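You operate a simulated robot arm through the tools that you are given. There is no shell and no other tool. Be economical: measure what you need, move in short steps, check, and stop when the job is done.

You run a simulated robot arm. Do the job below in one go: nothing can be reset, and whatever is moved stays where it is left.

Task
Stand the waisted vase on the plate, add about 35 ml of water and sit the big bulb on top.
Fine: pour from the jug and put it back.
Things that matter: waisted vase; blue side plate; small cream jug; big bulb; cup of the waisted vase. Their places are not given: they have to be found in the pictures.

Only the result counts: the job must be done as asked and must still hold three seconds after the hand-in. Knocking over, shifting, dropping, spilling or breaking anything else fails it.

Robot
A 7-joint arm with a two-finger parallel gripper, fixed in place. Base frame: the origin is at the foot of the arm, x ahead of it, y to its left, z up; the work surface is at about z = 0. Units: mm, degrees, N and s.
With the tool pointing down near the work surface it reaches from about 220 to 580 mm from the base axis. Its first joint turns from -66.0 to 66.0 degrees. Payload 2.5 kg.
Tool frame: the origin (TCP) lies between the finger pads and is the grasp point; the fingertips stand 23 mm ahead of it; z points along the fingers, y is the line along which they close. The gripper opens to 94 mm. The fingers are 38 mm wide and 10 mm thick; the gripper's body (54 by 96 mm) begins 39 mm behind the TCP.
Orientation is that of the tool frame in the base frame, as a unit quaternion [w, x, y, z]. With the fingers straight down and closing along the base's y, the tool's x points along the base's -x, its y along +y and its z along -z.

Tools
- The arm moves only by the tool apply_moves. Its argument "steps" is text: rows parted by semicolons, each of 7 numbers parted by spaces: the shift along the base's x, y, z in m, then the turn, a rotation vector about the base's x, y, z in degrees, then the gripper command, from -1 (shut) to 1 (fully open), values between in proportion. In form: x y z ax ay az gripper; .... A call has 1 to 8 rows; each row is the pose to reach, as a shift and turn from the pose commanded when the call began. Each row takes 0.2 s and may step no farther than 50 mm and 8.6 degrees from the row before; otherwise, or with a gripper value out of range, the whole call is refused. Where a pose cannot be reached the arm comes as near as it can. A force on the tool above 40 N (or 10 N above the force at the start of the call, whichever is more), or a blocked arm, ends the call early, and 0.2 s more pass. Each finger travels about 108 mm/s and halts on what it meets, pressing with about 36 N; the grip force reading is that of the motor and also rises with nothing between the fingers. The clock runs only during rows and for 0.2 s after the last one: add rows that repeat a pose to give the fingers time. The reply holds the time, the measured pose of the TCP, the force on the tool along the base axes, the opening and the grip force, in the units named above and with some noise.
- Cameras (640 x 400 px; columns grow to the right, rows downward): "scene" is fixed at [111.8, -396.4, 570]; the picture's right is [0.87, -0.49, 0.00], its down [-0.20, -0.35, -0.91] and it looks along [0.44, 0.80, -0.41] (base axes); focal length 243 px, centre (320, 200). "wrist" rides on the gripper at [-39, 0, -44] in the tool frame; the picture's right is [0.00, -1.00, 0.00], its down [0.97, 0.00, -0.24] and it looks along [0.24, 0.00, 0.97] (tool axes); focal length 218 px, centre (320, 200).
- snapshot(camera): a new picture of that camera. The clock stands still meanwhile.
- measure_at(camera, pixels): there is no depth. For up to 12 entries [column, row, z] of the newest picture of that camera ("zoom" is the newest enlarged one), the place [x, y] in the base frame at which the ray of that pixel passes the height z, good to about 3 mm, but the place of the scene camera against the robot may be out by one fixed shift of up to 12 mm in any direction. The clock stands still meanwhile.
- zoom(camera, box): a new picture of the part [left, top, right, bottom] of that camera's present view, enlarged. The clock stands still meanwhile.
- hand_in(): hands the job in; it is judged then, once.

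Go step by step. Measure first, check grasps and placings, and put right what went wrong. The budget is 80 turns and 34 pictures, counting those below and the enlarged ones. Unless the task says otherwise, let go and move clear before handing in, and close with one line.

The tools are called after "Call:" as name(argument=value, ...) on one line, values as JSON. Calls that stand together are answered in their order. apply_moves: Moves the arm, as the interface text tells. Its arguments: {"type":"object","properties":{"steps":{"type":"string"}},"required":["steps"]} The other tools are called the same way: snapshot (camera) takes a picture; measure_at (camera, pixels) gives the place at which the rays of pixels pass given heights; zoom (camera, box) takes an enlarged picture of a part of a camera's view; hand_in () hands the job in.

At the start:

```text
clock: 0.0
tcp_pos: [319.3, 129.0, 459.9]
orientation: [0.0, -0.001, 1.0, 0.0]
wrist_force: [0.2, -0.2, 0.6]
finger_gap: 94.0
grip_force: 0.0
```

scene: 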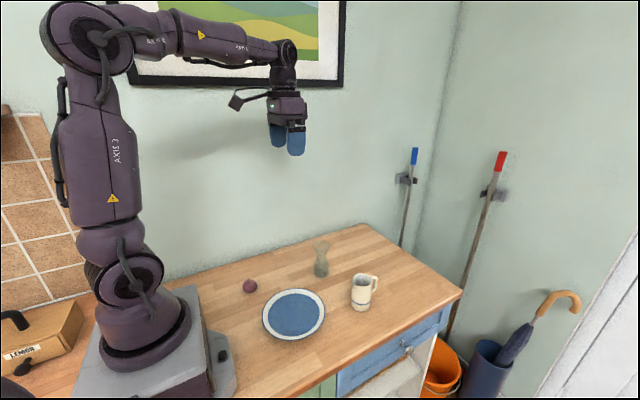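
wrist: 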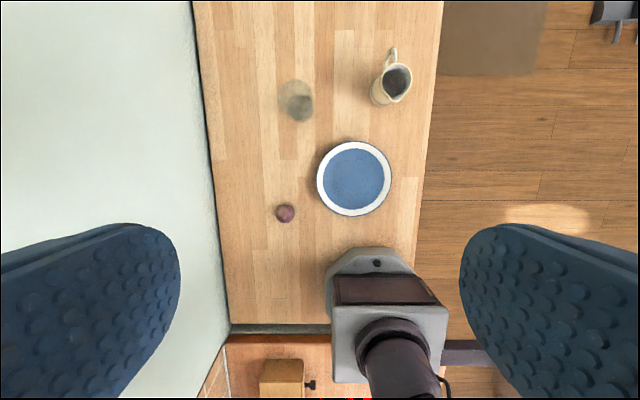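

The wrist view shows the vase near (297,100), jug near (392,80), plate near (354,178) and bulb at (285,213). I'll enlarge both views to measure shapes.

Call:
zoom(camera="scene", box=[220, 220, 400, 345])

Call:
zoom(camera="wrist", box=[240, 30, 440, 230])

Call:
measure_at(camera="wrist", pixels=[[354, 178, 0], [317, 178, 10], [391, 178, 10], [354, 141, 10], [354, 216, 10], [285, 213, 10], [285, 213, 20], [303, 110, 0], [295, 95, 80], [392, 80, 80], [385, 95, 0]])

```text
3.20 times, centred on (310, 282) of scene
```

zoom: 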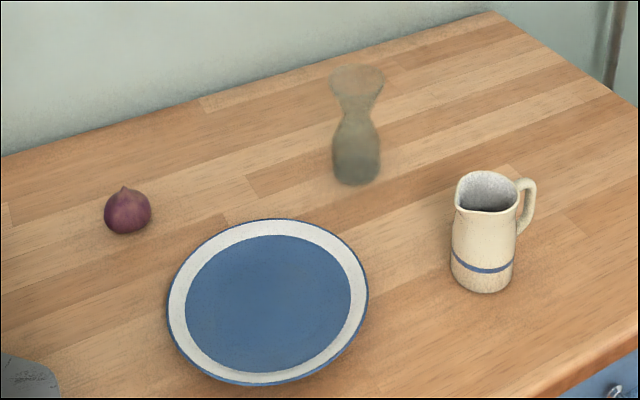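

```text
2.00 times, centred on (340, 130) of wrist
```

zoom: 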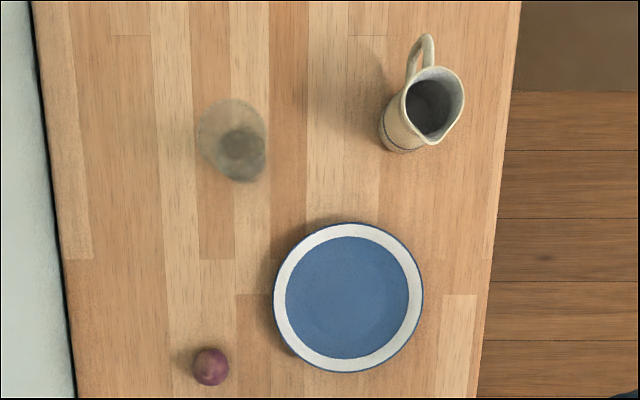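

```text
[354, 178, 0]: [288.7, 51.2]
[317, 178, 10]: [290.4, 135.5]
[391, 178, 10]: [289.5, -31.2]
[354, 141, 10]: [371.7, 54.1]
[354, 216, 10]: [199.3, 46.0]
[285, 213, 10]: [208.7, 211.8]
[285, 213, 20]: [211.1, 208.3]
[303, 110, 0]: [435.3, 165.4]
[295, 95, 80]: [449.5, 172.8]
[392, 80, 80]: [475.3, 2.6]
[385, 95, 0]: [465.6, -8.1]
```

Plate centre is about (287,51) with radius about 84, bulb about (210,209), vase about (437,166), jug about (466,-6) with its handle toward +x. I'll measure heights through the scene zoom and move over the vase and jug for a nearer look.

Call:
zoom(camera="scene", box=[300, 230, 396, 320])

Call:
apply_moves(steps="0.04 -0.02 -0.04 0 0 0 1;0.08 -0.04 -0.06 0 0 0 1;0.11 -0.05 -0.10 0 0 0 1;0.11 -0.05 -0.14 0 0 0 1;0.11 -0.05 -0.14 0 0 0 1")

Call:
snapshot(camera="wrist")

```text
4.44 times, centred on (348, 275) of scene
```

zoom: 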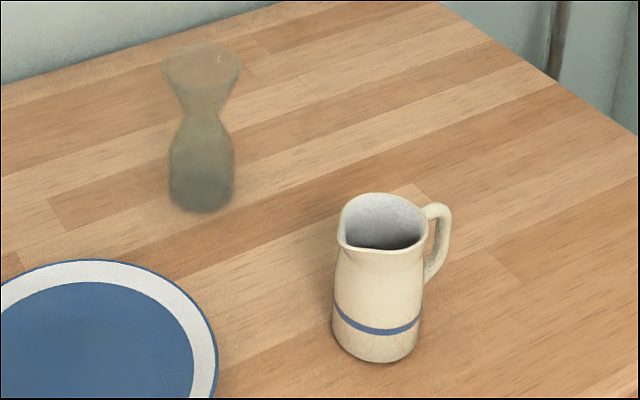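

```text
refused: row 1 steps farther than a row can; nothing moved
```

```text
28 pictures are left
```

wrist: 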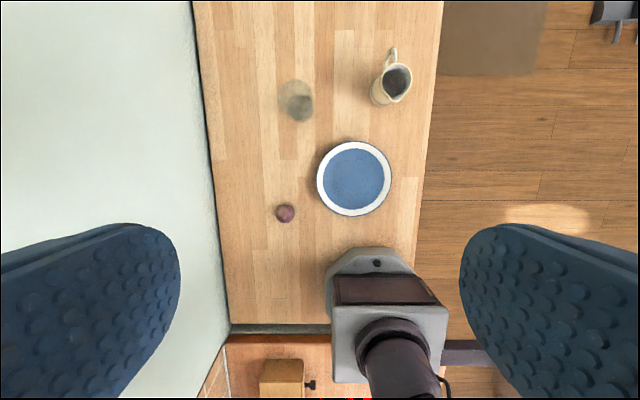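

Step limit hit (64 mm). I'll retry with shorter rows and measure the vase and jug outlines in the scene zoom.

Call:
measure_at(camera="zoom", pixels=[[202, 213, 0], [169, 195, 0], [234, 195, 0], [163, 65, 120], [243, 65, 120], [203, 65, 120], [203, 65, 140], [375, 364, 0], [333, 340, 0], [418, 340, 0], [380, 222, 80], [380, 222, 95]])

Call:
apply_moves(steps="0.03 -0.015 -0.03 0 0 0 1;0.06 -0.03 -0.06 0 0 0 1;0.09 -0.04 -0.09 0 0 0 1;0.11 -0.05 -0.12 0 0 0 1;0.11 -0.05 -0.14 0 0 0 1;0.11 -0.05 -0.14 0 0 0 1")

Call:
snapshot(camera="wrist")

```text
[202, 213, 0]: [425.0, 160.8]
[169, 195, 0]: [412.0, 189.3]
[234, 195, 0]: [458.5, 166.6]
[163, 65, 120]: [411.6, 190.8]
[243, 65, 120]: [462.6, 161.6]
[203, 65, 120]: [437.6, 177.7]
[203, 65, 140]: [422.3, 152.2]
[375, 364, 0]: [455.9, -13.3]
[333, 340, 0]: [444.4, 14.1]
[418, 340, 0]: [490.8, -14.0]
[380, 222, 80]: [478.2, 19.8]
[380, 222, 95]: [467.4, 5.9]
```

```text
clock: 1.4
tcp_pos: [430.2, 79.1, 320.5]
orientation: [0.0, -0.001, 1.0, 0.001]
wrist_force: [-0.8, -0.2, 0.5]
finger_gap: 94.1
grip_force: 0.0
```

```text
27 pictures are left
```

wrist: 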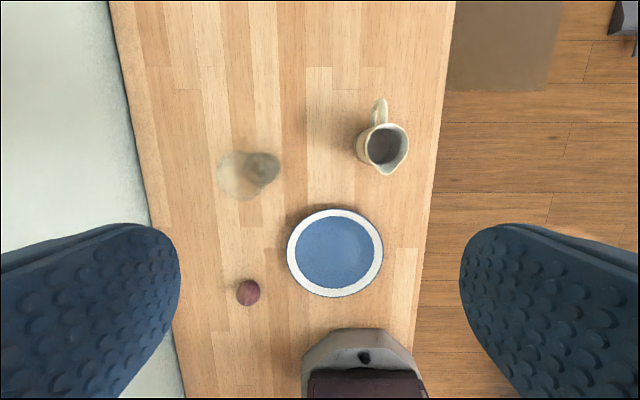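

The vase base shows at about (263,169), its rim around (240,176), jug rim about (383,147), bulb (248,293). Zooming for detail.

Call:
zoom(camera="wrist", box=[210, 90, 420, 220])

Call:
measure_at(camera="wrist", pixels=[[263, 169, 0], [240, 176, 110], [240, 176, 120], [240, 176, 130], [216, 176, 120], [236, 202, 120], [248, 293, 20], [236, 293, 20], [261, 293, 20], [288, 252, 10], [383, 252, 10], [336, 252, 10]])

```text
3.05 times, centred on (315, 155) of wrist
```

zoom: 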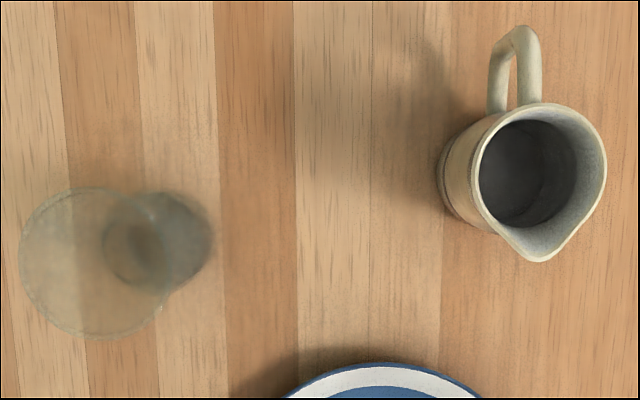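

```text
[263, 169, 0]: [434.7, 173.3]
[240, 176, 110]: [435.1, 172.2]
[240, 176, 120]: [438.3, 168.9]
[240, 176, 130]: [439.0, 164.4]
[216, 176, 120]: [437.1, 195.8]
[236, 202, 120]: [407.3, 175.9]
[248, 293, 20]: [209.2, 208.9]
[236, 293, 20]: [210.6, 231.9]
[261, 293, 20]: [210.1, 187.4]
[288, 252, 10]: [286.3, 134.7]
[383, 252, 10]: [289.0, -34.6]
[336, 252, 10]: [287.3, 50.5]
```

The rim circle centre is about (241,176) in the wrist view and the jug rim centre about (387,145). I'll check the scene shift with the plate and fix rim/base heights.

Call:
measure_at(camera="scene", pixels=[[262, 315, 10], [326, 315, 10], [294, 289, 10], [294, 341, 10], [294, 314, 10], [250, 286, 20]])

Call:
measure_at(camera="wrist", pixels=[[387.4, 145, 80], [387.4, 145, 90], [387.4, 145, 100], [388, 175, 90], [372, 150, 90], [408, 145, 90], [354.5, 152, 10], [383, 99, 80]])

```text
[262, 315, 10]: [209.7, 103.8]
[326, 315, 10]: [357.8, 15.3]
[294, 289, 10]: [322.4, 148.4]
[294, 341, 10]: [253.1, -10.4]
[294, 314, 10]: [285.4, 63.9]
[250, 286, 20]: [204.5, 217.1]
```

```text
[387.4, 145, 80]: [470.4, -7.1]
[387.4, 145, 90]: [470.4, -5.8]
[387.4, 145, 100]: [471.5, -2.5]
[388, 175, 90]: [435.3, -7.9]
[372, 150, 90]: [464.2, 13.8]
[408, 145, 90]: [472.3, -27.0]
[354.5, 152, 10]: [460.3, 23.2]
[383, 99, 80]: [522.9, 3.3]
```

Both views agree: vase at about (438.5,169), 120 mm high, rim about 56 mm; jug about 95 mm high at (471,-4). I'll go above the vase and check centring.

Call:
apply_moves(steps="0.003 0.03 -0.02 0 0 0 1;0.006 0.06 -0.04 0 0 0 1;0.0085 0.09 -0.06 0 0 0 1;0.0085 0.09 -0.10 0 0 0 1;0.0085 0.09 -0.10 0 0 0 1")

Call:
snapshot(camera="wrist")

```text
clock: 2.6
tcp_pos: [439.7, 169.0, 218.6]
orientation: [0.0, 0.001, 1.0, 0.001]
wrist_force: [0.0, 0.0, 0.6]
finger_gap: 93.9
grip_force: 0.1
```

```text
25 pictures are left
```

wrist: 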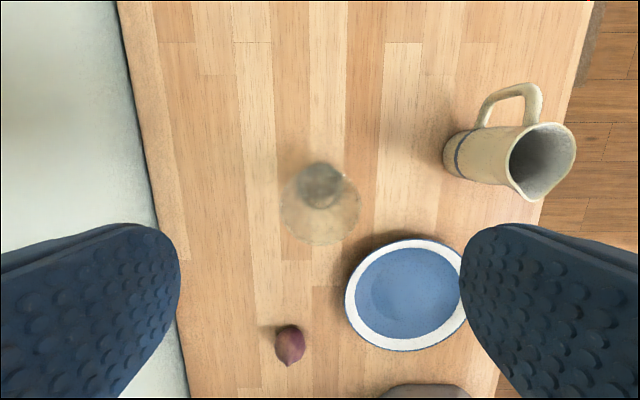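

The rim is centred at about (320.5,205) between the fingers. Confirm position, then descend.

Call:
measure_at(camera="wrist", pixels=[[320.5, 204, 120], [280, 204, 120], [361, 204, 120], [320, 245, 120], [318, 182, 0]])

Call:
apply_moves(steps="0 0 -0.04 0 0 0 1;0 0 -0.07 0 0 0 1;0 0 -0.09 0 0 0 1;0 0 -0.104 0 0 0 1;0 0 -0.104 0 0 0 1")

```text
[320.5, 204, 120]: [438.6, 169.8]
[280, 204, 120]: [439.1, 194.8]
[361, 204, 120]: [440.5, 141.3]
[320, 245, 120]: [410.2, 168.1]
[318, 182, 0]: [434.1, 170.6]
```

```text
clock: 3.8
tcp_pos: [439.3, 168.2, 115.5]
orientation: [0.0, 0.0, 1.0, -0.001]
wrist_force: [-0.1, -0.6, -0.3]
finger_gap: 94.0
grip_force: 0.1
```

TCP is at the rim height; closing on the rim.

Call:
apply_moves(steps="0 0 0 0 0 0 0.3;0 0 0 0 0 0 0;0 0 0 0 0 0 -1;0 0 0 0 0 0 -1")

Call:
snapshot(camera="scene")

```text
clock: 4.8
tcp_pos: [439.6, 169.2, 115.8]
orientation: [0.0, -0.001, 1.0, 0.0]
wrist_force: [-0.5, 0.7, -0.3]
finger_gap: 63.8
grip_force: 36.0
```

```text
24 pictures are left
```

scene: 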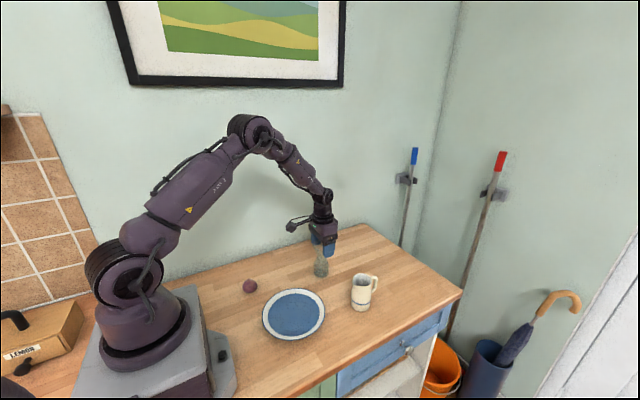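

The fingers halted at 63.8 mm with 36 N, so something firm is held. Lift a little and check.

Call:
apply_moves(steps="0 0 0.01 0 0 0 -1;0 0 0.02 0 0 0 -1;0 0 0.04 0 0 0 -1;0 0 0.04 0 0 0 -1")

Call:
zoom(camera="scene", box=[270, 180, 390, 320])

```text
clock: 5.8
tcp_pos: [440.2, 168.3, 155.8]
orientation: [0.0, -0.001, 1.0, 0.0]
wrist_force: [0.0, -0.2, -1.9]
finger_gap: 64.1
grip_force: 36.0
```

```text
2.86 times, centred on (330, 250) of scene
```

zoom: 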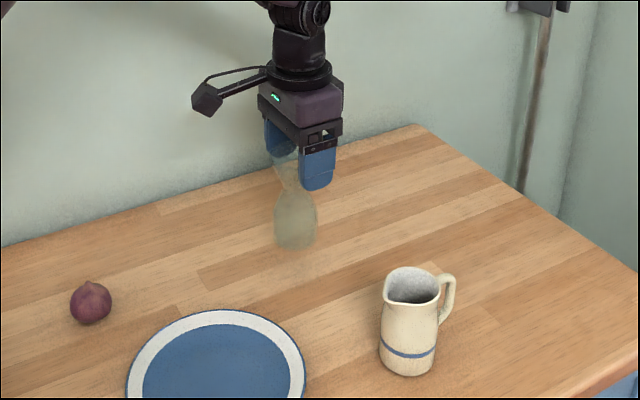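

The vase is off the table and hanging upright (about 2 N). Carry it to above the plate centre (287.5,51.5).

Call:
apply_moves(steps="-0.015 -0.012 0.005 0 0 0 -1;-0.05 -0.04 0.005 0 0 0 -1;-0.085 -0.067 0.005 0 0 0 -1;-0.12 -0.095 0.005 0 0 0 -1;-0.143 -0.11 0.005 0 0 0 -1;-0.152 -0.117 0.005 0 0 0 -1;-0.152 -0.117 0.005 0 0 0 -1")

Call:
snapshot(camera="wrist")

Call:
zoom(camera="scene", box=[230, 220, 380, 350])

```text
clock: 7.4
tcp_pos: [286.3, 49.7, 161.1]
orientation: [0.0, 0.0, 1.0, 0.0]
wrist_force: [-0.5, 0.0, -1.6]
finger_gap: 64.0
grip_force: 35.7
```

```text
22 pictures are left
```

wrist: 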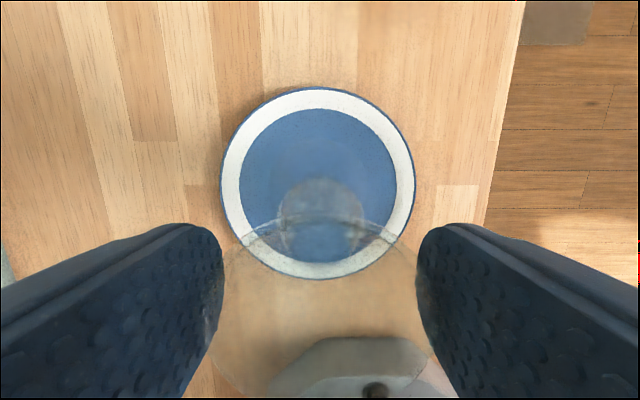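

```text
3.08 times, centred on (305, 285) of scene
```

zoom: 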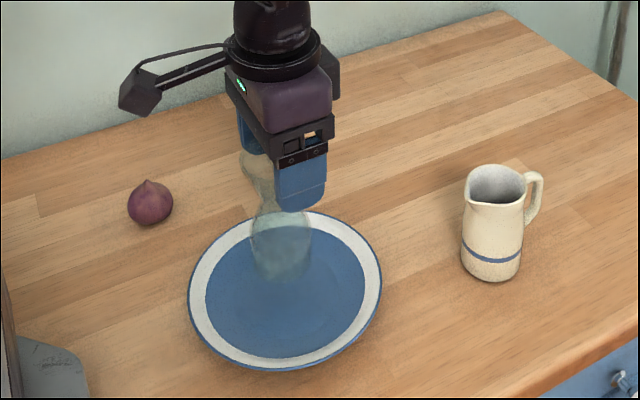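

The vase hangs over the plate; confirm the plate centre at (317.5,183) and lower to just above contact.

Call:
measure_at(camera="wrist", pixels=[[317.5, 183, 8], [219, 183, 8], [416, 183, 8], [318, 87, 8], [318, 280, 8]])

Call:
apply_moves(steps="0.001 0.001 -0.015 0 0 0 -1;0.001 0.001 -0.028 0 0 0 -1;0.001 0.001 -0.033 0 0 0 -1;0.001 0.001 -0.033 0 0 0 -1")

```text
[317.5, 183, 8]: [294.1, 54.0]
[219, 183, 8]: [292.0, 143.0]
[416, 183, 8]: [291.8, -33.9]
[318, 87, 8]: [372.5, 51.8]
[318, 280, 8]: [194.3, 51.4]
```

```text
clock: 8.4
tcp_pos: [288.7, 52.3, 127.8]
orientation: [0.0, 0.0, 1.0, 0.0]
wrist_force: [0.4, 0.3, -1.8]
finger_gap: 63.8
grip_force: 35.9
```

Still free (-1.8 N) at z 127.8. Lowering slowly until the weight comes off.

Call:
apply_moves(steps="0 0 -0.002 0 0 0 -1;0 0 -0.004 0 0 0 -1;0 0 -0.004 0 0 0 -1")

Call:
apply_moves(steps="0 0 -0.001 0 0 0 -1;0 0 -0.002 0 0 0 -1;0 0 -0.002 0 0 0 -1")

```text
clock: 9.2
tcp_pos: [288.4, 52.8, 124.0]
orientation: [0.0, 0.0, 1.0, 0.0]
wrist_force: [-0.1, -0.1, -0.9]
finger_gap: 63.9
grip_force: 36.2
```

```text
clock: 10.0
tcp_pos: [288.5, 52.8, 122.0]
orientation: [0.0, -0.001, 1.0, 0.0]
wrist_force: [-2.4, -0.8, 8.7]
finger_gap: 64.0
grip_force: 35.7
```

Contact at z≈122–123 (+8.7 N): the vase is on the plate. Ease up 1 mm and open.

Call:
apply_moves(steps="0 0 0.001 0 0 0 -1;0 0 0.001 0 0 0 0.5;0 0 0.001 0 0 0 1;0 0 0.001 0 0 0 1")

Call:
apply_moves(steps="0 0 0.03 0 0 0 1;0 0 0.07 0 0 0 1;0 0 0.11 0 0 0 1;0 0 0.11 0 0 0 1")

Call:
snapshot(camera="wrist")

Call:
zoom(camera="scene", box=[240, 240, 390, 345])

```text
clock: 11.0
tcp_pos: [290.2, 53.1, 122.6]
orientation: [0.001, 0.001, 1.0, 0.0]
wrist_force: [-0.1, 0.6, 0.2]
finger_gap: 94.0
grip_force: 0.0
```

```text
clock: 12.0
tcp_pos: [287.8, 53.5, 232.4]
orientation: [0.001, -0.001, 1.0, 0.0]
wrist_force: [-0.6, 0.3, 0.4]
finger_gap: 94.0
grip_force: 0.1
```

```text
20 pictures are left
```

wrist: 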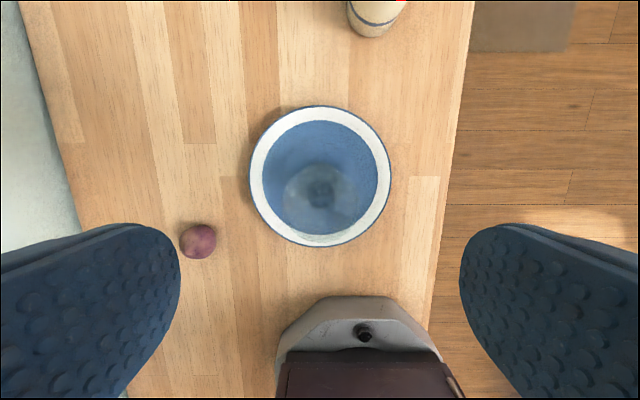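

```text
3.81 times, centred on (315, 292) of scene
```

zoom: 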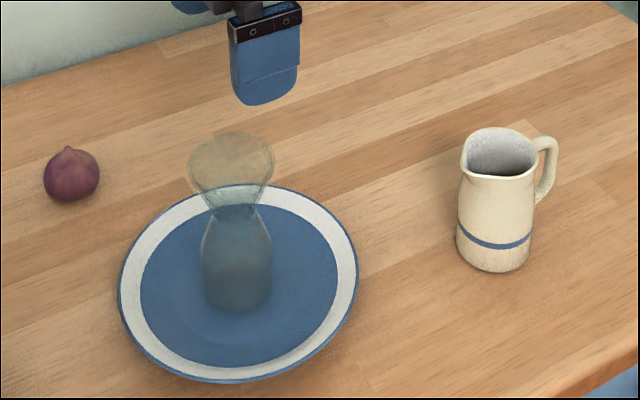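

Vase is upright on the plate centre. Next the jug: move above it with a +6° yaw to match its handle direction and look.

Call:
apply_moves(steps="0.04 -0.012 0 0 0 0 1;0.08 -0.025 0 0 0 2 1;0.12 -0.037 0 0 0 4 1;0.16 -0.05 0 0 0 6 1;0.183 -0.057 0 0 0 6 1;0.183 -0.057 -0.03 0 0 6 1;0.183 -0.057 -0.03 0 0 6 1")

Call:
snapshot(camera="wrist")

```text
clock: 13.6
tcp_pos: [472.0, -4.0, 201.9]
orientation: [0.0, -0.053, 0.999, 0.0]
wrist_force: [-0.4, -0.7, -0.3]
finger_gap: 94.0
grip_force: 0.0
```

```text
18 pictures are left
```

wrist: 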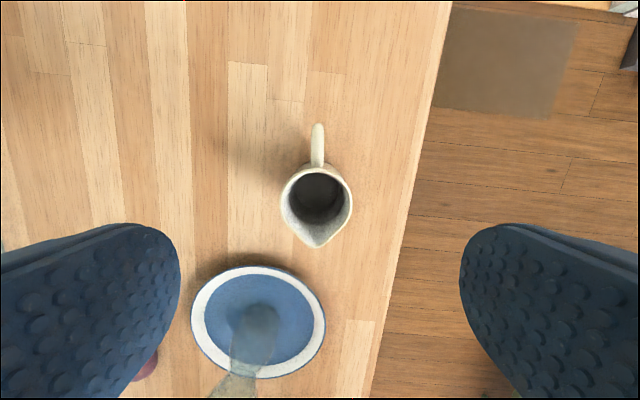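

The jug is centred and aligned (handle col 318, spout tip (316,247)). Enlarge to see the water level, and measure.

Call:
zoom(camera="wrist", box=[270, 110, 366, 260])

Call:
measure_at(camera="wrist", pixels=[[317, 200, 93], [281, 200, 93], [353, 200, 93], [316, 247, 93], [317, 124, 80], [317, 165, 93]])

```text
2.67 times, centred on (318, 185) of wrist
```

zoom: 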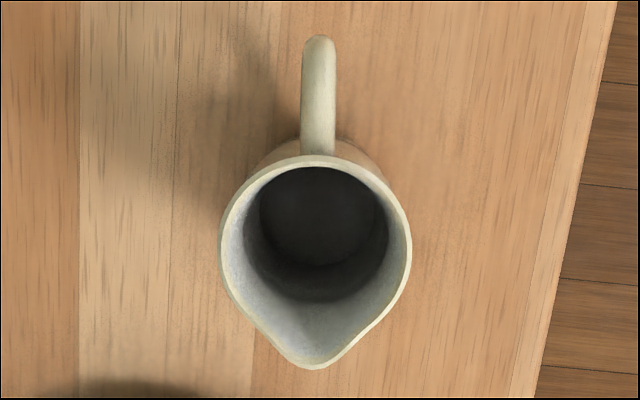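

```text
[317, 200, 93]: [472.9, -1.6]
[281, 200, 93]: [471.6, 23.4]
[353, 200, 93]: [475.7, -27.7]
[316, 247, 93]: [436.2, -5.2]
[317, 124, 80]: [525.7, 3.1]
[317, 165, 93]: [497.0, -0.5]
```

Rim is about 51 mm wide, spout tip 37 mm from the axis. Descend to z 62 and grip the body.

Call:
apply_moves(steps="0.001 0.002 -0.04 0 0 0 1;0.001 0.002 -0.08 0 0 0 1;0.001 0.002 -0.115 0 0 0 1;0.001 0.002 -0.135 0 0 0 1;0.001 0.002 -0.14 0 0 0 1;0.001 0.002 -0.14 0 0 0 1")

Call:
apply_moves(steps="0 0 0 0 0 0 0.4;0 0 0 0 0 0 0.2;0 0 0 0 0 0 -1;0 0 0 0 0 0 -1;0 0 0 0 0 0 -1")

```text
clock: 15.0
tcp_pos: [472.6, -2.1, 62.0]
orientation: [0.001, -0.052, 0.999, 0.0]
wrist_force: [-0.9, 0.1, -0.3]
finger_gap: 94.1
grip_force: 0.1
```

```text
clock: 16.2
tcp_pos: [473.9, -1.3, 62.0]
orientation: [0.0, -0.052, 0.999, 0.001]
wrist_force: [1.0, 0.2, 0.6]
finger_gap: 57.8
grip_force: 36.5
```

Jug gripped at 57.8 mm. Lift gently and read the weight.

Call:
apply_moves(steps="0 0 0.01 0 0 0 -1;0 0 0.03 0 0 0 -1;0 0 0.06 0 0 0 -1;0 0 0.09 0 0 0 -1;0 0 0.12 0 0 0 -1;0 0 0.13 0 0 0 -1;0 0 0.13 0 0 0 -1;0 0 0.13 0 0 0 -1")

Call:
apply_moves(steps="0 0 0 0 0 0 -1")

Call:
apply_moves(steps="0 0 0 0 0 0 -1")

Call:
apply_moves(steps="0 0 0 0 0 0 -1")

Call:
apply_moves(steps="0 0 0 0 0 0 -1")

Call:
snapshot(camera="scene")

```text
clock: 18.0
tcp_pos: [472.4, -1.2, 192.1]
orientation: [0.0, -0.053, 0.999, 0.0]
wrist_force: [0.2, -0.4, -2.6]
finger_gap: 57.8
grip_force: 36.3
```

```text
clock: 18.4
tcp_pos: [471.7, -0.9, 193.0]
orientation: [0.0, -0.052, 0.999, 0.0]
wrist_force: [0.3, 0.6, -2.1]
finger_gap: 57.7
grip_force: 36.0
```

```text
clock: 18.8
tcp_pos: [473.0, -1.8, 192.1]
orientation: [0.0, -0.052, 0.999, 0.0]
wrist_force: [-0.3, -0.5, -2.5]
finger_gap: 57.5
grip_force: 35.8
```

```text
clock: 19.2
tcp_pos: [472.7, -1.4, 192.0]
orientation: [0.0, -0.053, 0.999, 0.001]
wrist_force: [-0.2, 0.0, -1.7]
finger_gap: 57.6
grip_force: 36.1
```

```text
clock: 19.6
tcp_pos: [471.8, -1.9, 192.8]
orientation: [0.0, -0.053, 0.999, 0.0]
wrist_force: [0.9, -0.4, -2.5]
finger_gap: 57.6
grip_force: 35.6
```

```text
16 pictures are left
```

scene: 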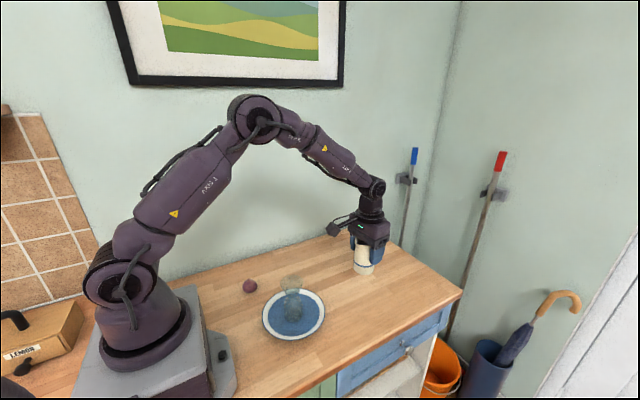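

Jug plus water weighs about 2.3 N and hangs level. I'll carry it high to the +y side of the vase while yawing so the spout faces -y.

Call:
apply_moves(steps="-0.005 0.005 0.02 0 0 8.4 -1;-0.03 0.022 0.025 0 0 16.8 -1;-0.06 0.043 0.025 0 0 25.2 -1;-0.09 0.063 0.025 0 0 33.6 -1;-0.12 0.083 0.025 0 0 42 -1;-0.15 0.104 0.025 0 0 50.4 -1;-0.175 0.121 0.025 0 0 58.8 -1;-0.184 0.127 0.025 0 0 67.2 -1")

Call:
apply_moves(steps="0 0 0 0 0 8.4 -1;0 0 0 0 0 16.8 -1;0 0 0 0 0 16.8 -1")

Call:
snapshot(camera="scene")

```text
clock: 21.4
tcp_pos: [287.6, 125.2, 217.9]
orientation: [0.0, -0.597, 0.802, -0.001]
wrist_force: [0.3, 0.0, -1.6]
finger_gap: 57.5
grip_force: 36.1
```

```text
clock: 22.2
tcp_pos: [287.7, 124.2, 217.6]
orientation: [0.0, 0.708, -0.706, 0.0]
wrist_force: [-0.7, -0.3, -2.8]
finger_gap: 57.6
grip_force: 35.8
```

```text
15 pictures are left
```

scene: 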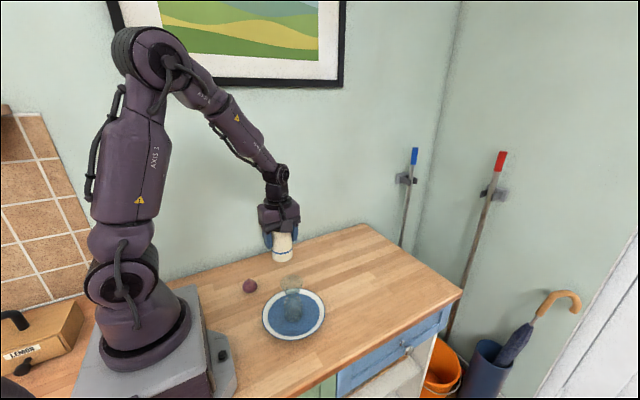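

Pose reached with spout facing -y. Begin tilting to 32° while lowering to the pouring position, then check.

Call:
apply_moves(steps="0 0 0 8 0 0 -1;0 -0.005 -0.01 16 0 0 -1;0 -0.013 -0.028 24 0 0 -1;0 -0.015 -0.052 32 0 0 -1;0 -0.015 -0.052 32 0 0 -1")

Call:
zoom(camera="scene", box=[220, 200, 370, 345])

```text
clock: 23.4
tcp_pos: [286.9, 110.5, 165.3]
orientation: [0.196, -0.679, 0.68, 0.196]
wrist_force: [0.6, 0.3, -1.2]
finger_gap: 58.0
grip_force: 35.5
```

```text
2.76 times, centred on (295, 272) of scene
```

zoom: 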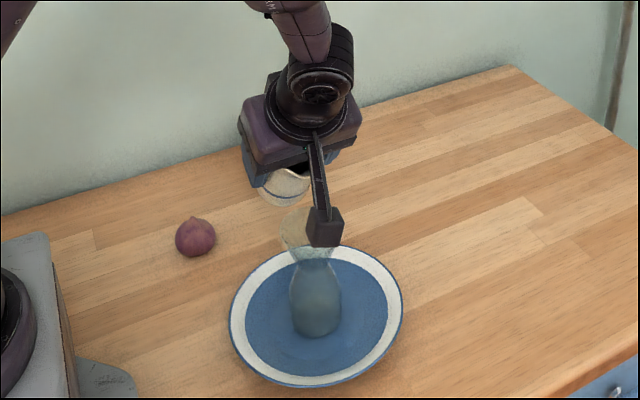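

The tilt works; the bracket box on the hand (at zoom (325,228)) sits in front of the vase, about y=-24, z=194, and by my estimate stays clear as I tilt. Go on to 46° with the spout held over the cup.

Call:
apply_moves(steps="0.001 0 -0.006 4 0 0 -1;0.001 0 -0.011 8 0 0 -1;0.001 0 -0.009 11 0 0 -1;0.001 0 -0.006 14 0 0 -1;0.001 0 -0.006 14 0 0 -1")

Call:
zoom(camera="scene", box=[250, 220, 350, 340])

```text
clock: 24.6
tcp_pos: [289.4, 110.7, 159.4]
orientation: [0.276, -0.651, 0.651, 0.277]
wrist_force: [0.7, 0.0, -2.4]
finger_gap: 57.9
grip_force: 36.7
```

```text
3.33 times, centred on (300, 280) of scene
```

zoom: 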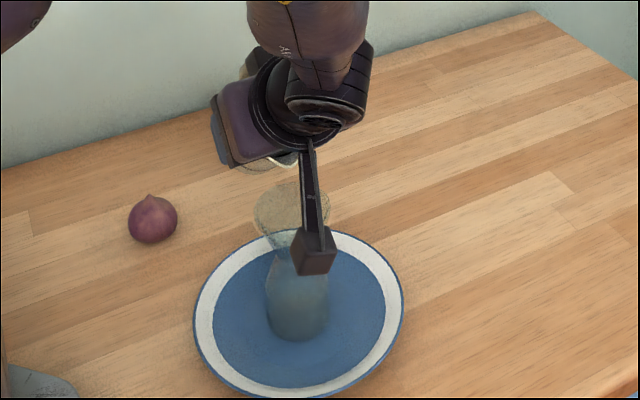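

Still no visible flow at 46° and the vase looks unchanged. Tilt to 52° and look again.

Call:
apply_moves(steps="0 0 0.0025 3 0 0 -1;0 0 0.005 6 0 0 -1;0 0 0.005 6 0 0 -1")

Call:
zoom(camera="scene", box=[260, 230, 330, 310])

```text
clock: 25.4
tcp_pos: [289.7, 110.6, 166.0]
orientation: [-0.31, 0.635, -0.635, -0.31]
wrist_force: [-0.5, -0.5, -2.8]
finger_gap: 57.7
grip_force: 35.8
```

```text
5.00 times, centred on (295, 270) of scene
```

zoom: 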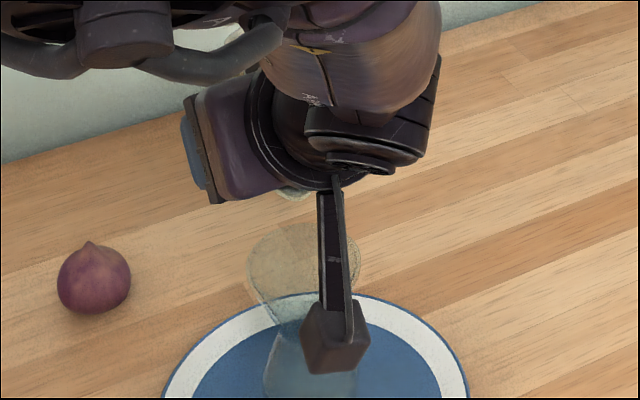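

No stream yet at 52°. Continue to 56°, with a hold, then look at the spout gap and vase.

Call:
apply_moves(steps="0 0 0.0015 2 0 0 -1;0 -0.0005 0.003 4 0 0 -1;0 -0.0005 0.003 4 0 0 -1;0 -0.0005 0.003 4 0 0 -1")

Call:
zoom(camera="scene", box=[260, 250, 330, 330])

```text
clock: 26.4
tcp_pos: [288.4, 109.6, 166.4]
orientation: [0.332, -0.624, 0.625, 0.332]
wrist_force: [-0.3, 0.3, -2.8]
finger_gap: 57.6
grip_force: 36.3
```

```text
5.00 times, centred on (295, 290) of scene
```

zoom: 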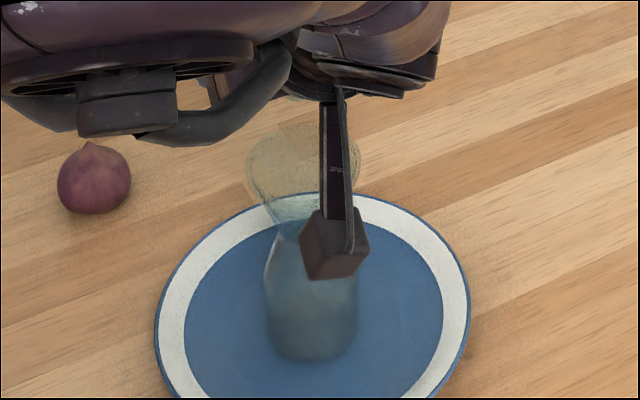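

Vase still appears empty at 56°. Tilt to 60° and hold.

Call:
apply_moves(steps="0 -0.0007 0.0015 2 0 0 -1;0 -0.0015 0.003 4 0 0 -1;0 -0.0015 0.003 4 0 0 -1;0 -0.0015 0.003 4 0 0 -1")

Call:
zoom(camera="scene", box=[260, 250, 330, 330])

```text
clock: 27.4
tcp_pos: [289.2, 107.8, 170.4]
orientation: [0.353, -0.612, 0.612, 0.354]
wrist_force: [-1.0, 0.6, -3.1]
finger_gap: 57.6
grip_force: 36.1
```

```text
5.00 times, centred on (295, 290) of scene
```

zoom: 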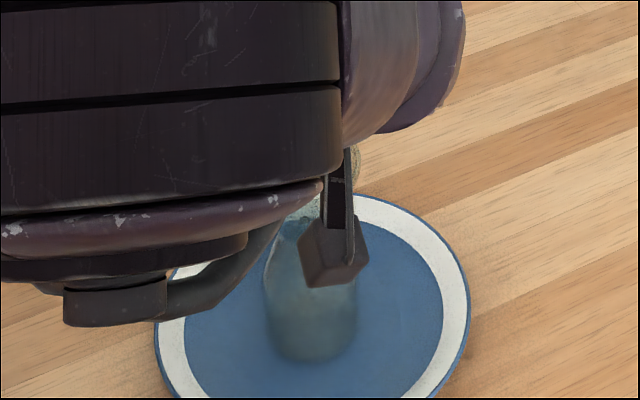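

The vase body (zoom 265–357, 220–360) still looks unchanged at 60°. Go to 64° and take a whole scene picture to check arm clearance too.

Call:
apply_moves(steps="0 -0.0005 0.0017 2 0 0 -1;0 -0.001 0.0033 4 0 0 -1;0 -0.001 0.0033 4 0 0 -1;0 -0.001 0.0033 4 0 0 -1")

Call:
snapshot(camera="scene")

```text
clock: 28.4
tcp_pos: [289.0, 107.2, 173.0]
orientation: [-0.374, 0.6, -0.6, -0.375]
wrist_force: [0.3, 0.6, -2.2]
finger_gap: 57.6
grip_force: 36.1
```

```text
9 pictures are left
```

scene: 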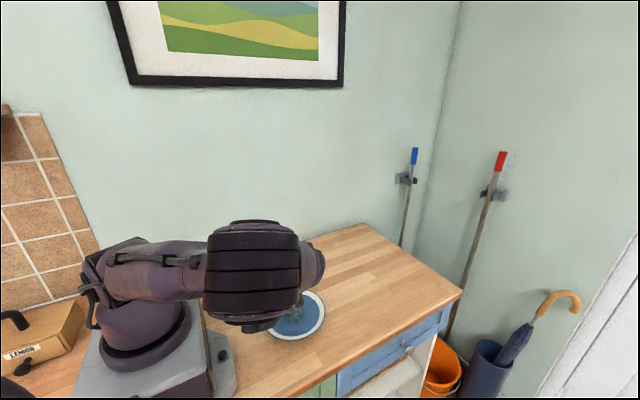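

The elbow has swung out toward the camera but is clear of everything, and the plate is partly visible. By geometry flow should begin about here, so I'll take several weight readings and a close view.

Call:
apply_moves(steps="0 0 0 0 0 0 -1")

Call:
apply_moves(steps="0 0 0 0 0 0 -1")

Call:
apply_moves(steps="0 0 0 0 0 0 -1")

Call:
apply_moves(steps="0 0 0 0 0 0 -1")

Call:
apply_moves(steps="0 0 0 0 0 0 -1")

Call:
zoom(camera="scene", box=[265, 285, 330, 345])

```text
clock: 28.8
tcp_pos: [289.7, 105.7, 174.2]
orientation: [0.375, -0.599, 0.6, 0.374]
wrist_force: [0.1, 0.2, -2.4]
finger_gap: 57.8
grip_force: 35.7
```

```text
clock: 29.2
tcp_pos: [289.3, 107.1, 173.5]
orientation: [-0.374, 0.6, -0.6, -0.375]
wrist_force: [0.4, 0.3, -2.3]
finger_gap: 57.7
grip_force: 35.9
```

```text
clock: 29.6
tcp_pos: [289.5, 105.7, 172.7]
orientation: [-0.375, 0.6, -0.599, -0.375]
wrist_force: [0.9, 0.5, -1.5]
finger_gap: 57.7
grip_force: 35.9
```

```text
clock: 30.0
tcp_pos: [289.2, 107.1, 174.5]
orientation: [-0.375, 0.6, -0.6, -0.374]
wrist_force: [-0.9, -0.2, -2.1]
finger_gap: 57.8
grip_force: 35.8
```

```text
clock: 30.4
tcp_pos: [289.1, 105.7, 173.1]
orientation: [-0.374, 0.6, -0.6, -0.374]
wrist_force: [0.1, -0.7, -2.1]
finger_gap: 57.7
grip_force: 36.2
```

```text
6.67 times, centred on (298, 315) of scene
```

zoom: 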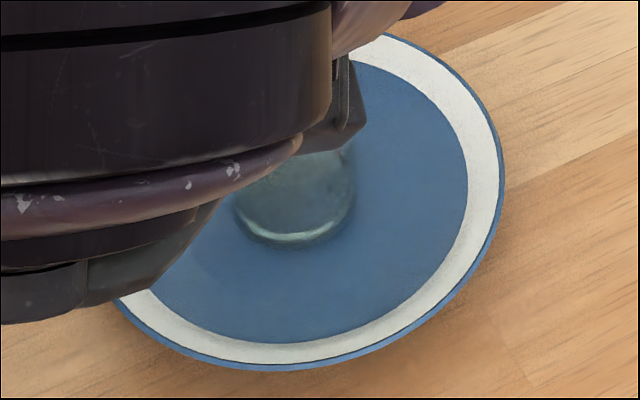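

Water has now appeared: a bright liquid edge at the vase bottom (zoom (295,235)). Tilt back to 48° to stop and see the level.

Call:
apply_moves(steps="0 0.001 -0.004 -5 0 0 -1;0 0.002 -0.008 -10 0 0 -1;0 0.003 -0.012 -16 0 0 -1;0 0.003 -0.012 -16 0 0 -1")

Call:
zoom(camera="scene", box=[265, 260, 330, 320])

```text
clock: 31.4
tcp_pos: [289.6, 110.6, 161.8]
orientation: [0.287, -0.646, 0.646, 0.288]
wrist_force: [0.5, 0.1, -2.5]
finger_gap: 57.8
grip_force: 36.3
```

```text
6.67 times, centred on (298, 290) of scene
```

zoom: 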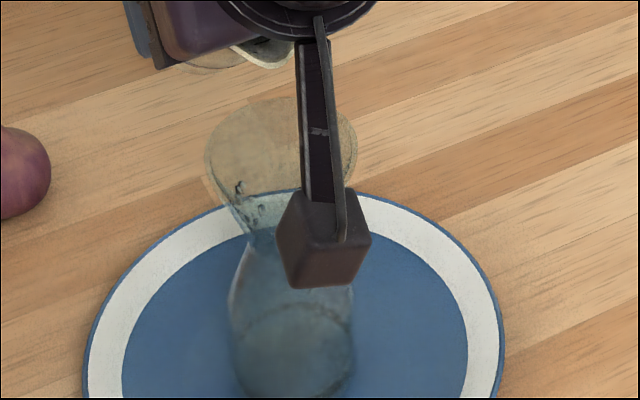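

The water surface ellipse is visible (back edge about (293,303), width 233–352). Measure heights on that picture using the rim and the surface.

Call:
measure_at(camera="zoom", pixels=[[293, 303, 10], [293, 303, 25], [293, 303, 40], [233, 345, 20], [352, 345, 20], [281, 97, 127], [281, 97, 115], [205, 155, 127], [358, 145, 127], [292, 196, 5]])

Call:
zoom(camera="scene", box=[275, 285, 325, 325])

```text
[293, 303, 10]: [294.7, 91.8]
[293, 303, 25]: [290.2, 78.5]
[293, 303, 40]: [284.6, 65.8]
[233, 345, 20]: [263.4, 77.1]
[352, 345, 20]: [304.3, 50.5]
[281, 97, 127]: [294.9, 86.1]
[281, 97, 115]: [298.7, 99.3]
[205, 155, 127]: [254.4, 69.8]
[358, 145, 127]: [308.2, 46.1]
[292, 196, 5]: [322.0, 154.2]
```

```text
10.00 times, centred on (300, 305) of scene
```

zoom: 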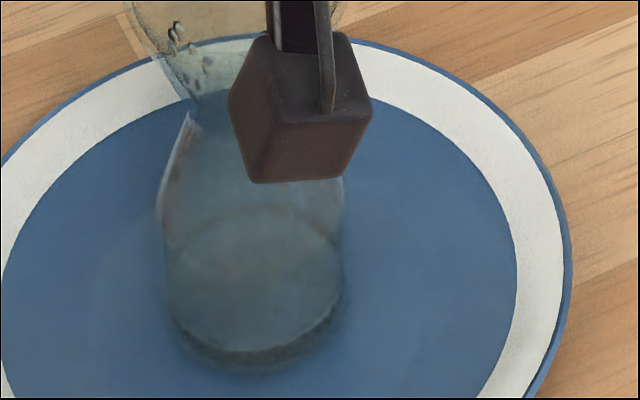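

Surface is near z≈17.5 with the vase floor near 10, so roughly 13 ml is in. I want the surface near z≈29; tilt to 68° and hold, then return to 42° to look.

Call:
apply_moves(steps="0 -0.001 0.005 7 0 0 -1;0 -0.003 0.010 14 0 0 -1;0 -0.004 0.0135 18 0 0 -1;0 -0.0045 0.015 20 0 0 -1;0 -0.0045 0.015 20 0 0 -1;0 -0.0045 0.015 20 0 0 -1;0 -0.0045 0.015 20 0 0 -1;0 -0.0045 0.015 20 0 0 -1")

Call:
apply_moves(steps="0 0 0 0 0 0 -1;0 0 0 0 0 0 -1;0 0.001 -0.005 -6 0 0 -1;0 0.003 -0.010 -12 0 0 -1;0 0.0045 -0.015 -19 0 0 -1;0 0.0045 -0.02 -26 0 0 -1;0 0.0045 -0.02 -26 0 0 -1")

Call:
zoom(camera="scene", box=[275, 285, 325, 325])

```text
clock: 33.2
tcp_pos: [288.9, 105.6, 175.7]
orientation: [-0.395, 0.586, -0.586, -0.396]
wrist_force: [-0.1, -0.2, -2.2]
finger_gap: 57.6
grip_force: 35.9
```

```text
clock: 34.8
tcp_pos: [289.6, 110.4, 155.9]
orientation: [0.253, -0.66, 0.661, 0.252]
wrist_force: [0.8, 1.0, -2.4]
finger_gap: 57.6
grip_force: 36.1
```

```text
10.00 times, centred on (300, 305) of scene
```

zoom: 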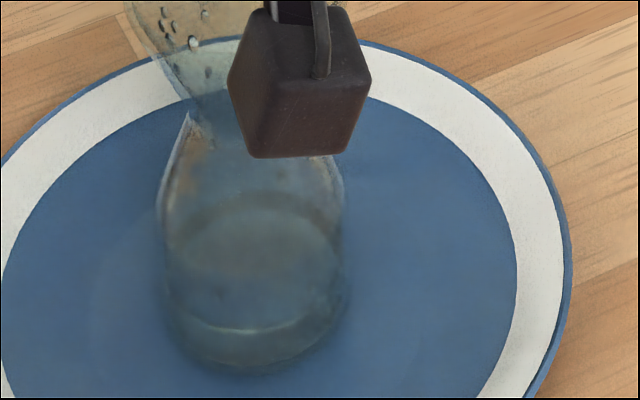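

Surface back edge rose from y≈208 to ≈193, so about 25 ml total, matching my model. One more pour to 71° should bring it to about 35 ml.

Call:
apply_moves(steps="0 0 0.005 7 0 0 -1;0 -0.001 0.011 14 0 0 -1;0 -0.003 0.016 21 0 0 -1;0 -0.005 0.020 26 0 0 -1;0 -0.0058 0.0225 29 0 0 -1;0 -0.0058 0.0225 29 0 0 -1;0 -0.0058 0.0225 29 0 0 -1;0 -0.0058 0.0225 29 0 0 -1")

Call:
apply_moves(steps="0 0 0 0 0 0 -1;0 0 0 0 0 0 -1;0 0.001 -0.005 -6 0 0 -1;0 0.003 -0.010 -13 0 0 -1;0 0.0055 -0.016 -21 0 0 -1;0 0.0058 -0.0225 -29 0 0 -1;0 0.0058 -0.0225 -29 0 0 -1")

Call:
zoom(camera="scene", box=[275, 285, 325, 325])

```text
clock: 36.6
tcp_pos: [289.6, 104.0, 179.6]
orientation: [0.411, -0.576, 0.576, 0.41]
wrist_force: [-0.3, -0.3, -2.6]
finger_gap: 57.4
grip_force: 36.1
```

```text
clock: 38.2
tcp_pos: [289.4, 109.6, 157.3]
orientation: [-0.253, 0.661, -0.66, -0.253]
wrist_force: [0.6, -0.2, -2.3]
finger_gap: 57.7
grip_force: 36.0
```

```text
10.00 times, centred on (300, 305) of scene
```

zoom: 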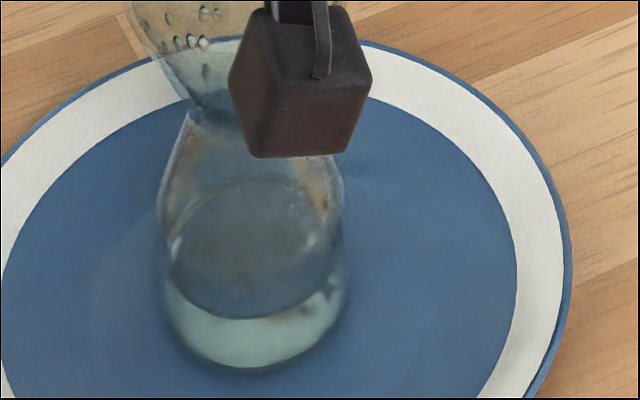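

The surface is now at back edge y≈173, front y≈318. Check its height numerically before putting the jug back.

Call:
measure_at(camera="zoom", pixels=[[255, 174, 20], [255, 174, 30], [255, 174, 40], [250, 318, 20], [250, 318, 30], [250, 318, 40], [250, 372, 7], [170, 245, 30], [338, 245, 30]])

```text
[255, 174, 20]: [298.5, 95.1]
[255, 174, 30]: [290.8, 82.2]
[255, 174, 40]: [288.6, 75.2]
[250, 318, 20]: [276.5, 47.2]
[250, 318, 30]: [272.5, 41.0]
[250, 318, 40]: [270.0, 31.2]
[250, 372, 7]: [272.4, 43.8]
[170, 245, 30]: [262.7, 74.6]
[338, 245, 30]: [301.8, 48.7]
```

Surface is at z≈30 with the plate top at about 6.5, so about 19 mm depth, close to 35 ml. Now level the jug, rising away from the vase.

Call:
apply_moves(steps="0 0.004 0.01 -8 0 0 -1;0 0.008 0.022 -16 0 0 -1;0 0.011 0.034 -24 0 0 -1;0 0.013 0.046 -32 0 0 -1;-0.001 0.015 0.0607 -40 0 0 -1;-0.001 0.015 0.0607 -42 0 0 -1;-0.001 0.015 0.0607 -42 0 0 -1")

Call:
apply_moves(steps="0 0 0 0 0 -8.4 -1;0.009 -0.006 0 0 0 -16.8 -1;0.034 -0.023 0 0 0 -25.2 -1;0.064 -0.044 0 0 0 -33.6 -1;0.094 -0.064 0 0 0 -42 -1;0.124 -0.085 0 0 0 -50.4 -1;0.154 -0.106 0 0 0 -58.8 -1;0.175 -0.121 0 0 0 -67.2 -1")

Call:
apply_moves(steps="0.009 -0.006 0 0 0 -8.4 -1;0.009 -0.006 0 0 0 -16.8 -1;0.009 -0.006 -0.025 0 0 -16.8 -1;0.009 -0.006 -0.025 0 0 -16.8 -1")

```text
clock: 39.8
tcp_pos: [289.4, 124.4, 217.8]
orientation: [0.0, 0.707, -0.707, 0.001]
wrist_force: [-0.7, -1.1, -1.7]
finger_gap: 57.6
grip_force: 36.0
```

```text
clock: 41.6
tcp_pos: [463.3, 3.8, 217.2]
orientation: [0.0, -0.197, 0.98, 0.0]
wrist_force: [0.0, -0.2, -2.9]
finger_gap: 57.6
grip_force: 36.0
```

```text
clock: 42.6
tcp_pos: [473.1, -1.7, 191.7]
orientation: [0.001, -0.051, 0.999, 0.0]
wrist_force: [0.0, -0.6, -3.0]
finger_gap: 57.7
grip_force: 35.6
```

The jug is level above its starting spot (473,-1.7). Lower it to just above the table, then finish gently.

Call:
apply_moves(steps="0 0 -0.03 0 0 0 -1;0 0 -0.065 0 0 0 -1;0 0 -0.095 0 0 0 -1;0 0 -0.115 0 0 0 -1;0 0 -0.125 0 0 0 -1;0 0 -0.127 0 0 0 -1;0 0 -0.127 0 0 0 -1")

Call:
apply_moves(steps="0 0 -0.001 0 0 0 -1;0 0 -0.002 0 0 0 -1;0 0 -0.0027 0 0 0 -1;0 0 -0.0027 0 0 0 -1")

```text
clock: 44.2
tcp_pos: [470.7, -2.4, 65.1]
orientation: [0.0, -0.052, 0.999, -0.001]
wrist_force: [0.1, -1.3, -4.1]
finger_gap: 57.7
grip_force: 35.6
```

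```text
clock: 45.2
tcp_pos: [472.8, -2.6, 64.0]
orientation: [0.001, -0.052, 0.999, 0.0]
wrist_force: [-10.7, 0.2, 24.6]
finger_gap: 57.8
grip_force: 36.0
```

The jug touched down slightly early (24.6 N at z 64), so it slipped 1–2 mm in the grip. Ease up 1.5 mm and check the force.

Call:
apply_moves(steps="0 0 0.0012 0 0 0 -1;0 0 0.0012 0 0 0 -1")

Call:
zoom(camera="scene", box=[310, 230, 410, 320])

```text
clock: 45.8
tcp_pos: [474.2, -1.4, 64.8]
orientation: [0.001, -0.053, 0.999, 0.0]
wrist_force: [-1.3, 0.7, 10.8]
finger_gap: 57.5
grip_force: 35.6
```

```text
4.44 times, centred on (360, 275) of scene
```

zoom: 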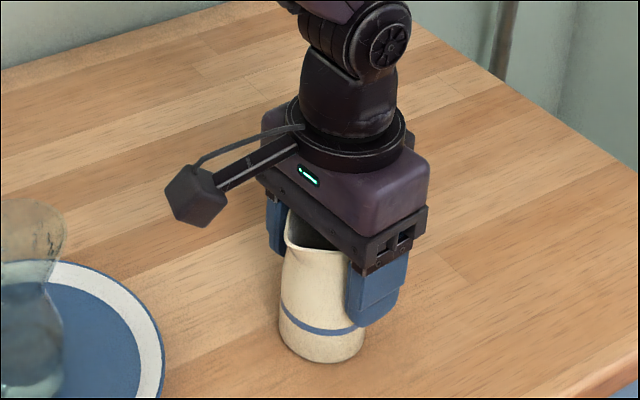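

The jug stands upright on its spot. Release gradually and rise straight up.

Call:
apply_moves(steps="0 0 0.0005 0 0 0 -1;0 0 0.0005 0 0 0 0.4;0 0 0.0005 0 0 0 1;0 0 0.0005 0 0 0 1;0 0 0.0005 0 0 0 1")

Call:
apply_moves(steps="0 0 0.03 0 0 0 1;0 0 0.07 0 0 0 1;0 0 0.11 0 0 0 1;0 0 0.15 0 0 0 1;0 0 0.17 0 0 0 1")

```text
clock: 47.0
tcp_pos: [471.6, -2.0, 64.4]
orientation: [0.001, -0.053, 0.999, 0.0]
wrist_force: [-0.5, 0.2, -0.4]
finger_gap: 93.9
grip_force: 0.1
```

```text
clock: 48.2
tcp_pos: [473.6, -1.7, 235.8]
orientation: [0.0, -0.053, 0.999, 0.0]
wrist_force: [-0.9, -0.7, -0.7]
finger_gap: 93.9
grip_force: 0.0
```

Jug released cleanly. Move above the bulb (210,209) with the yaw taken back.

Call:
apply_moves(steps="-0.033 0.026 0 0 0 -1 1;-0.066 0.053 0 0 0 -2 1;-0.1 0.08 0 0 0 -3 1;-0.134 0.107 0 0 0 -4 1;-0.168 0.134 0 0 0 -5 1;-0.202 0.161 0 0 0 -6 1;-0.236 0.188 0 0 0 -6 1;-0.263 0.211 0 0 0 -6 1")

Call:
apply_moves(steps="0 0 -0.04 0 0 0 1;0 0 -0.08 0 0 0 1;0 0 -0.08 0 0 0 1")

Call:
snapshot(camera="wrist")

```text
clock: 50.0
tcp_pos: [208.7, 209.0, 234.4]
orientation: [0.0, -0.001, 1.0, 0.0]
wrist_force: [0.0, 0.3, -0.5]
finger_gap: 94.1
grip_force: 0.0
```

```text
clock: 50.8
tcp_pos: [209.1, 208.4, 153.9]
orientation: [0.0, 0.0, 1.0, 0.001]
wrist_force: [0.0, -0.2, -0.4]
finger_gap: 93.7
grip_force: 0.0
```

```text
2 pictures are left
```

wrist: 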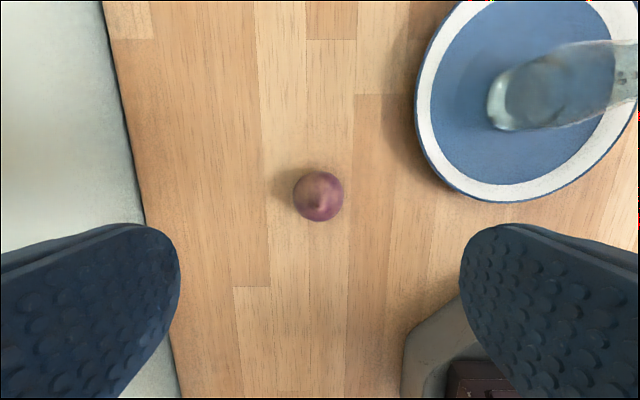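

The bulb is centred at about (318.5,196), about 42 mm wide with the tip up. Measure it and compute the grasp.

Call:
measure_at(camera="wrist", pixels=[[318.5, 196, 18], [293, 196, 18], [344, 196, 18], [318, 170, 18], [318, 222, 18], [320, 203, 45]])

```text
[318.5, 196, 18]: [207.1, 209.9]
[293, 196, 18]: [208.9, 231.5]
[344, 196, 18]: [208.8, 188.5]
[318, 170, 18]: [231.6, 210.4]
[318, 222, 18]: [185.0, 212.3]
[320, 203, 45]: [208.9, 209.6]
```

Bulb centre is (208.5,210). Descend so only the last few mm of the fingers reach past its equator, and close.

Call:
apply_moves(steps="0 0.001 -0.045 0 0 0 1;0 0.001 -0.085 0 0 0 1;0 0.001 -0.11 0 0 0 1;0 0.001 -0.118 0 0 0 1;0 0.001 -0.118 0 0 0 1")

Call:
apply_moves(steps="0 0 0 0 0 0 0.3;0 0 0 0 0 0 0;0 0 0 0 0 0 -0.2;0 0 0 0 0 0 -1;0 0 0 0 0 0 -1")

Call:
apply_moves(steps="0 0 0.01 0 0 0 -1;0 0 0.03 0 0 0 -1;0 0 0.07 0 0 0 -1;0 0 0.11 0 0 0 -1;0 0 0.15 0 0 0 -1;0 0 0.17 0 0 0 -1;0 0 0.17 0 0 0 -1")

```text
clock: 52.0
tcp_pos: [209.5, 211.0, 36.4]
orientation: [0.0, 0.0, 1.0, 0.0]
wrist_force: [-0.4, 0.2, -0.8]
finger_gap: 93.9
grip_force: 0.1
```

```text
clock: 53.2
tcp_pos: [208.6, 208.8, 35.9]
orientation: [0.0, 0.001, 1.0, 0.001]
wrist_force: [-0.7, 1.1, 1.3]
finger_gap: 42.1
grip_force: 36.2
```

```text
clock: 54.8
tcp_pos: [208.6, 210.8, 206.1]
orientation: [0.0, 0.0, 1.0, 0.0]
wrist_force: [0.3, 0.1, -0.4]
finger_gap: 42.0
grip_force: 36.2
```

The bulb is held (gap 42.0). Carry it over the vase at (288.5,53), still high, and check centring.

Call:
apply_moves(steps="0.016 -0.031 0 0 0 0 -1;0.034 -0.068 0 0 0 0 -1;0.053 -0.105 0 0 0 0 -1;0.07 -0.139 0 0 0 0 -1;0.0797 -0.157 0 0 0 0 -1;0.0797 -0.157 0 0 0 0 -1;0.0797 -0.157 0 0 0 0 -1")

Call:
snapshot(camera="wrist")

```text
clock: 56.4
tcp_pos: [289.1, 53.3, 207.3]
orientation: [-0.001, 0.0, 1.0, -0.001]
wrist_force: [0.1, -0.3, -0.2]
finger_gap: 42.1
grip_force: 35.7
```

```text
1 pictures are left
```

wrist: 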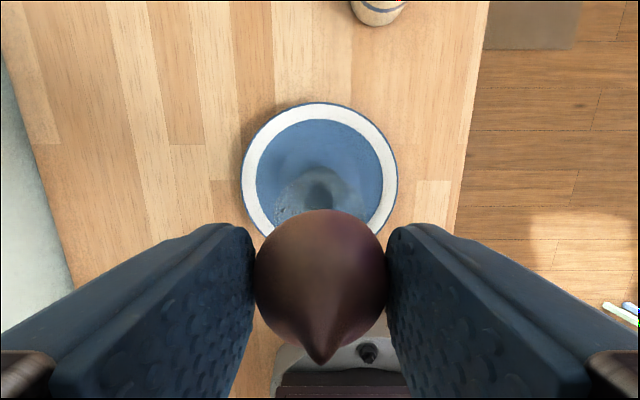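

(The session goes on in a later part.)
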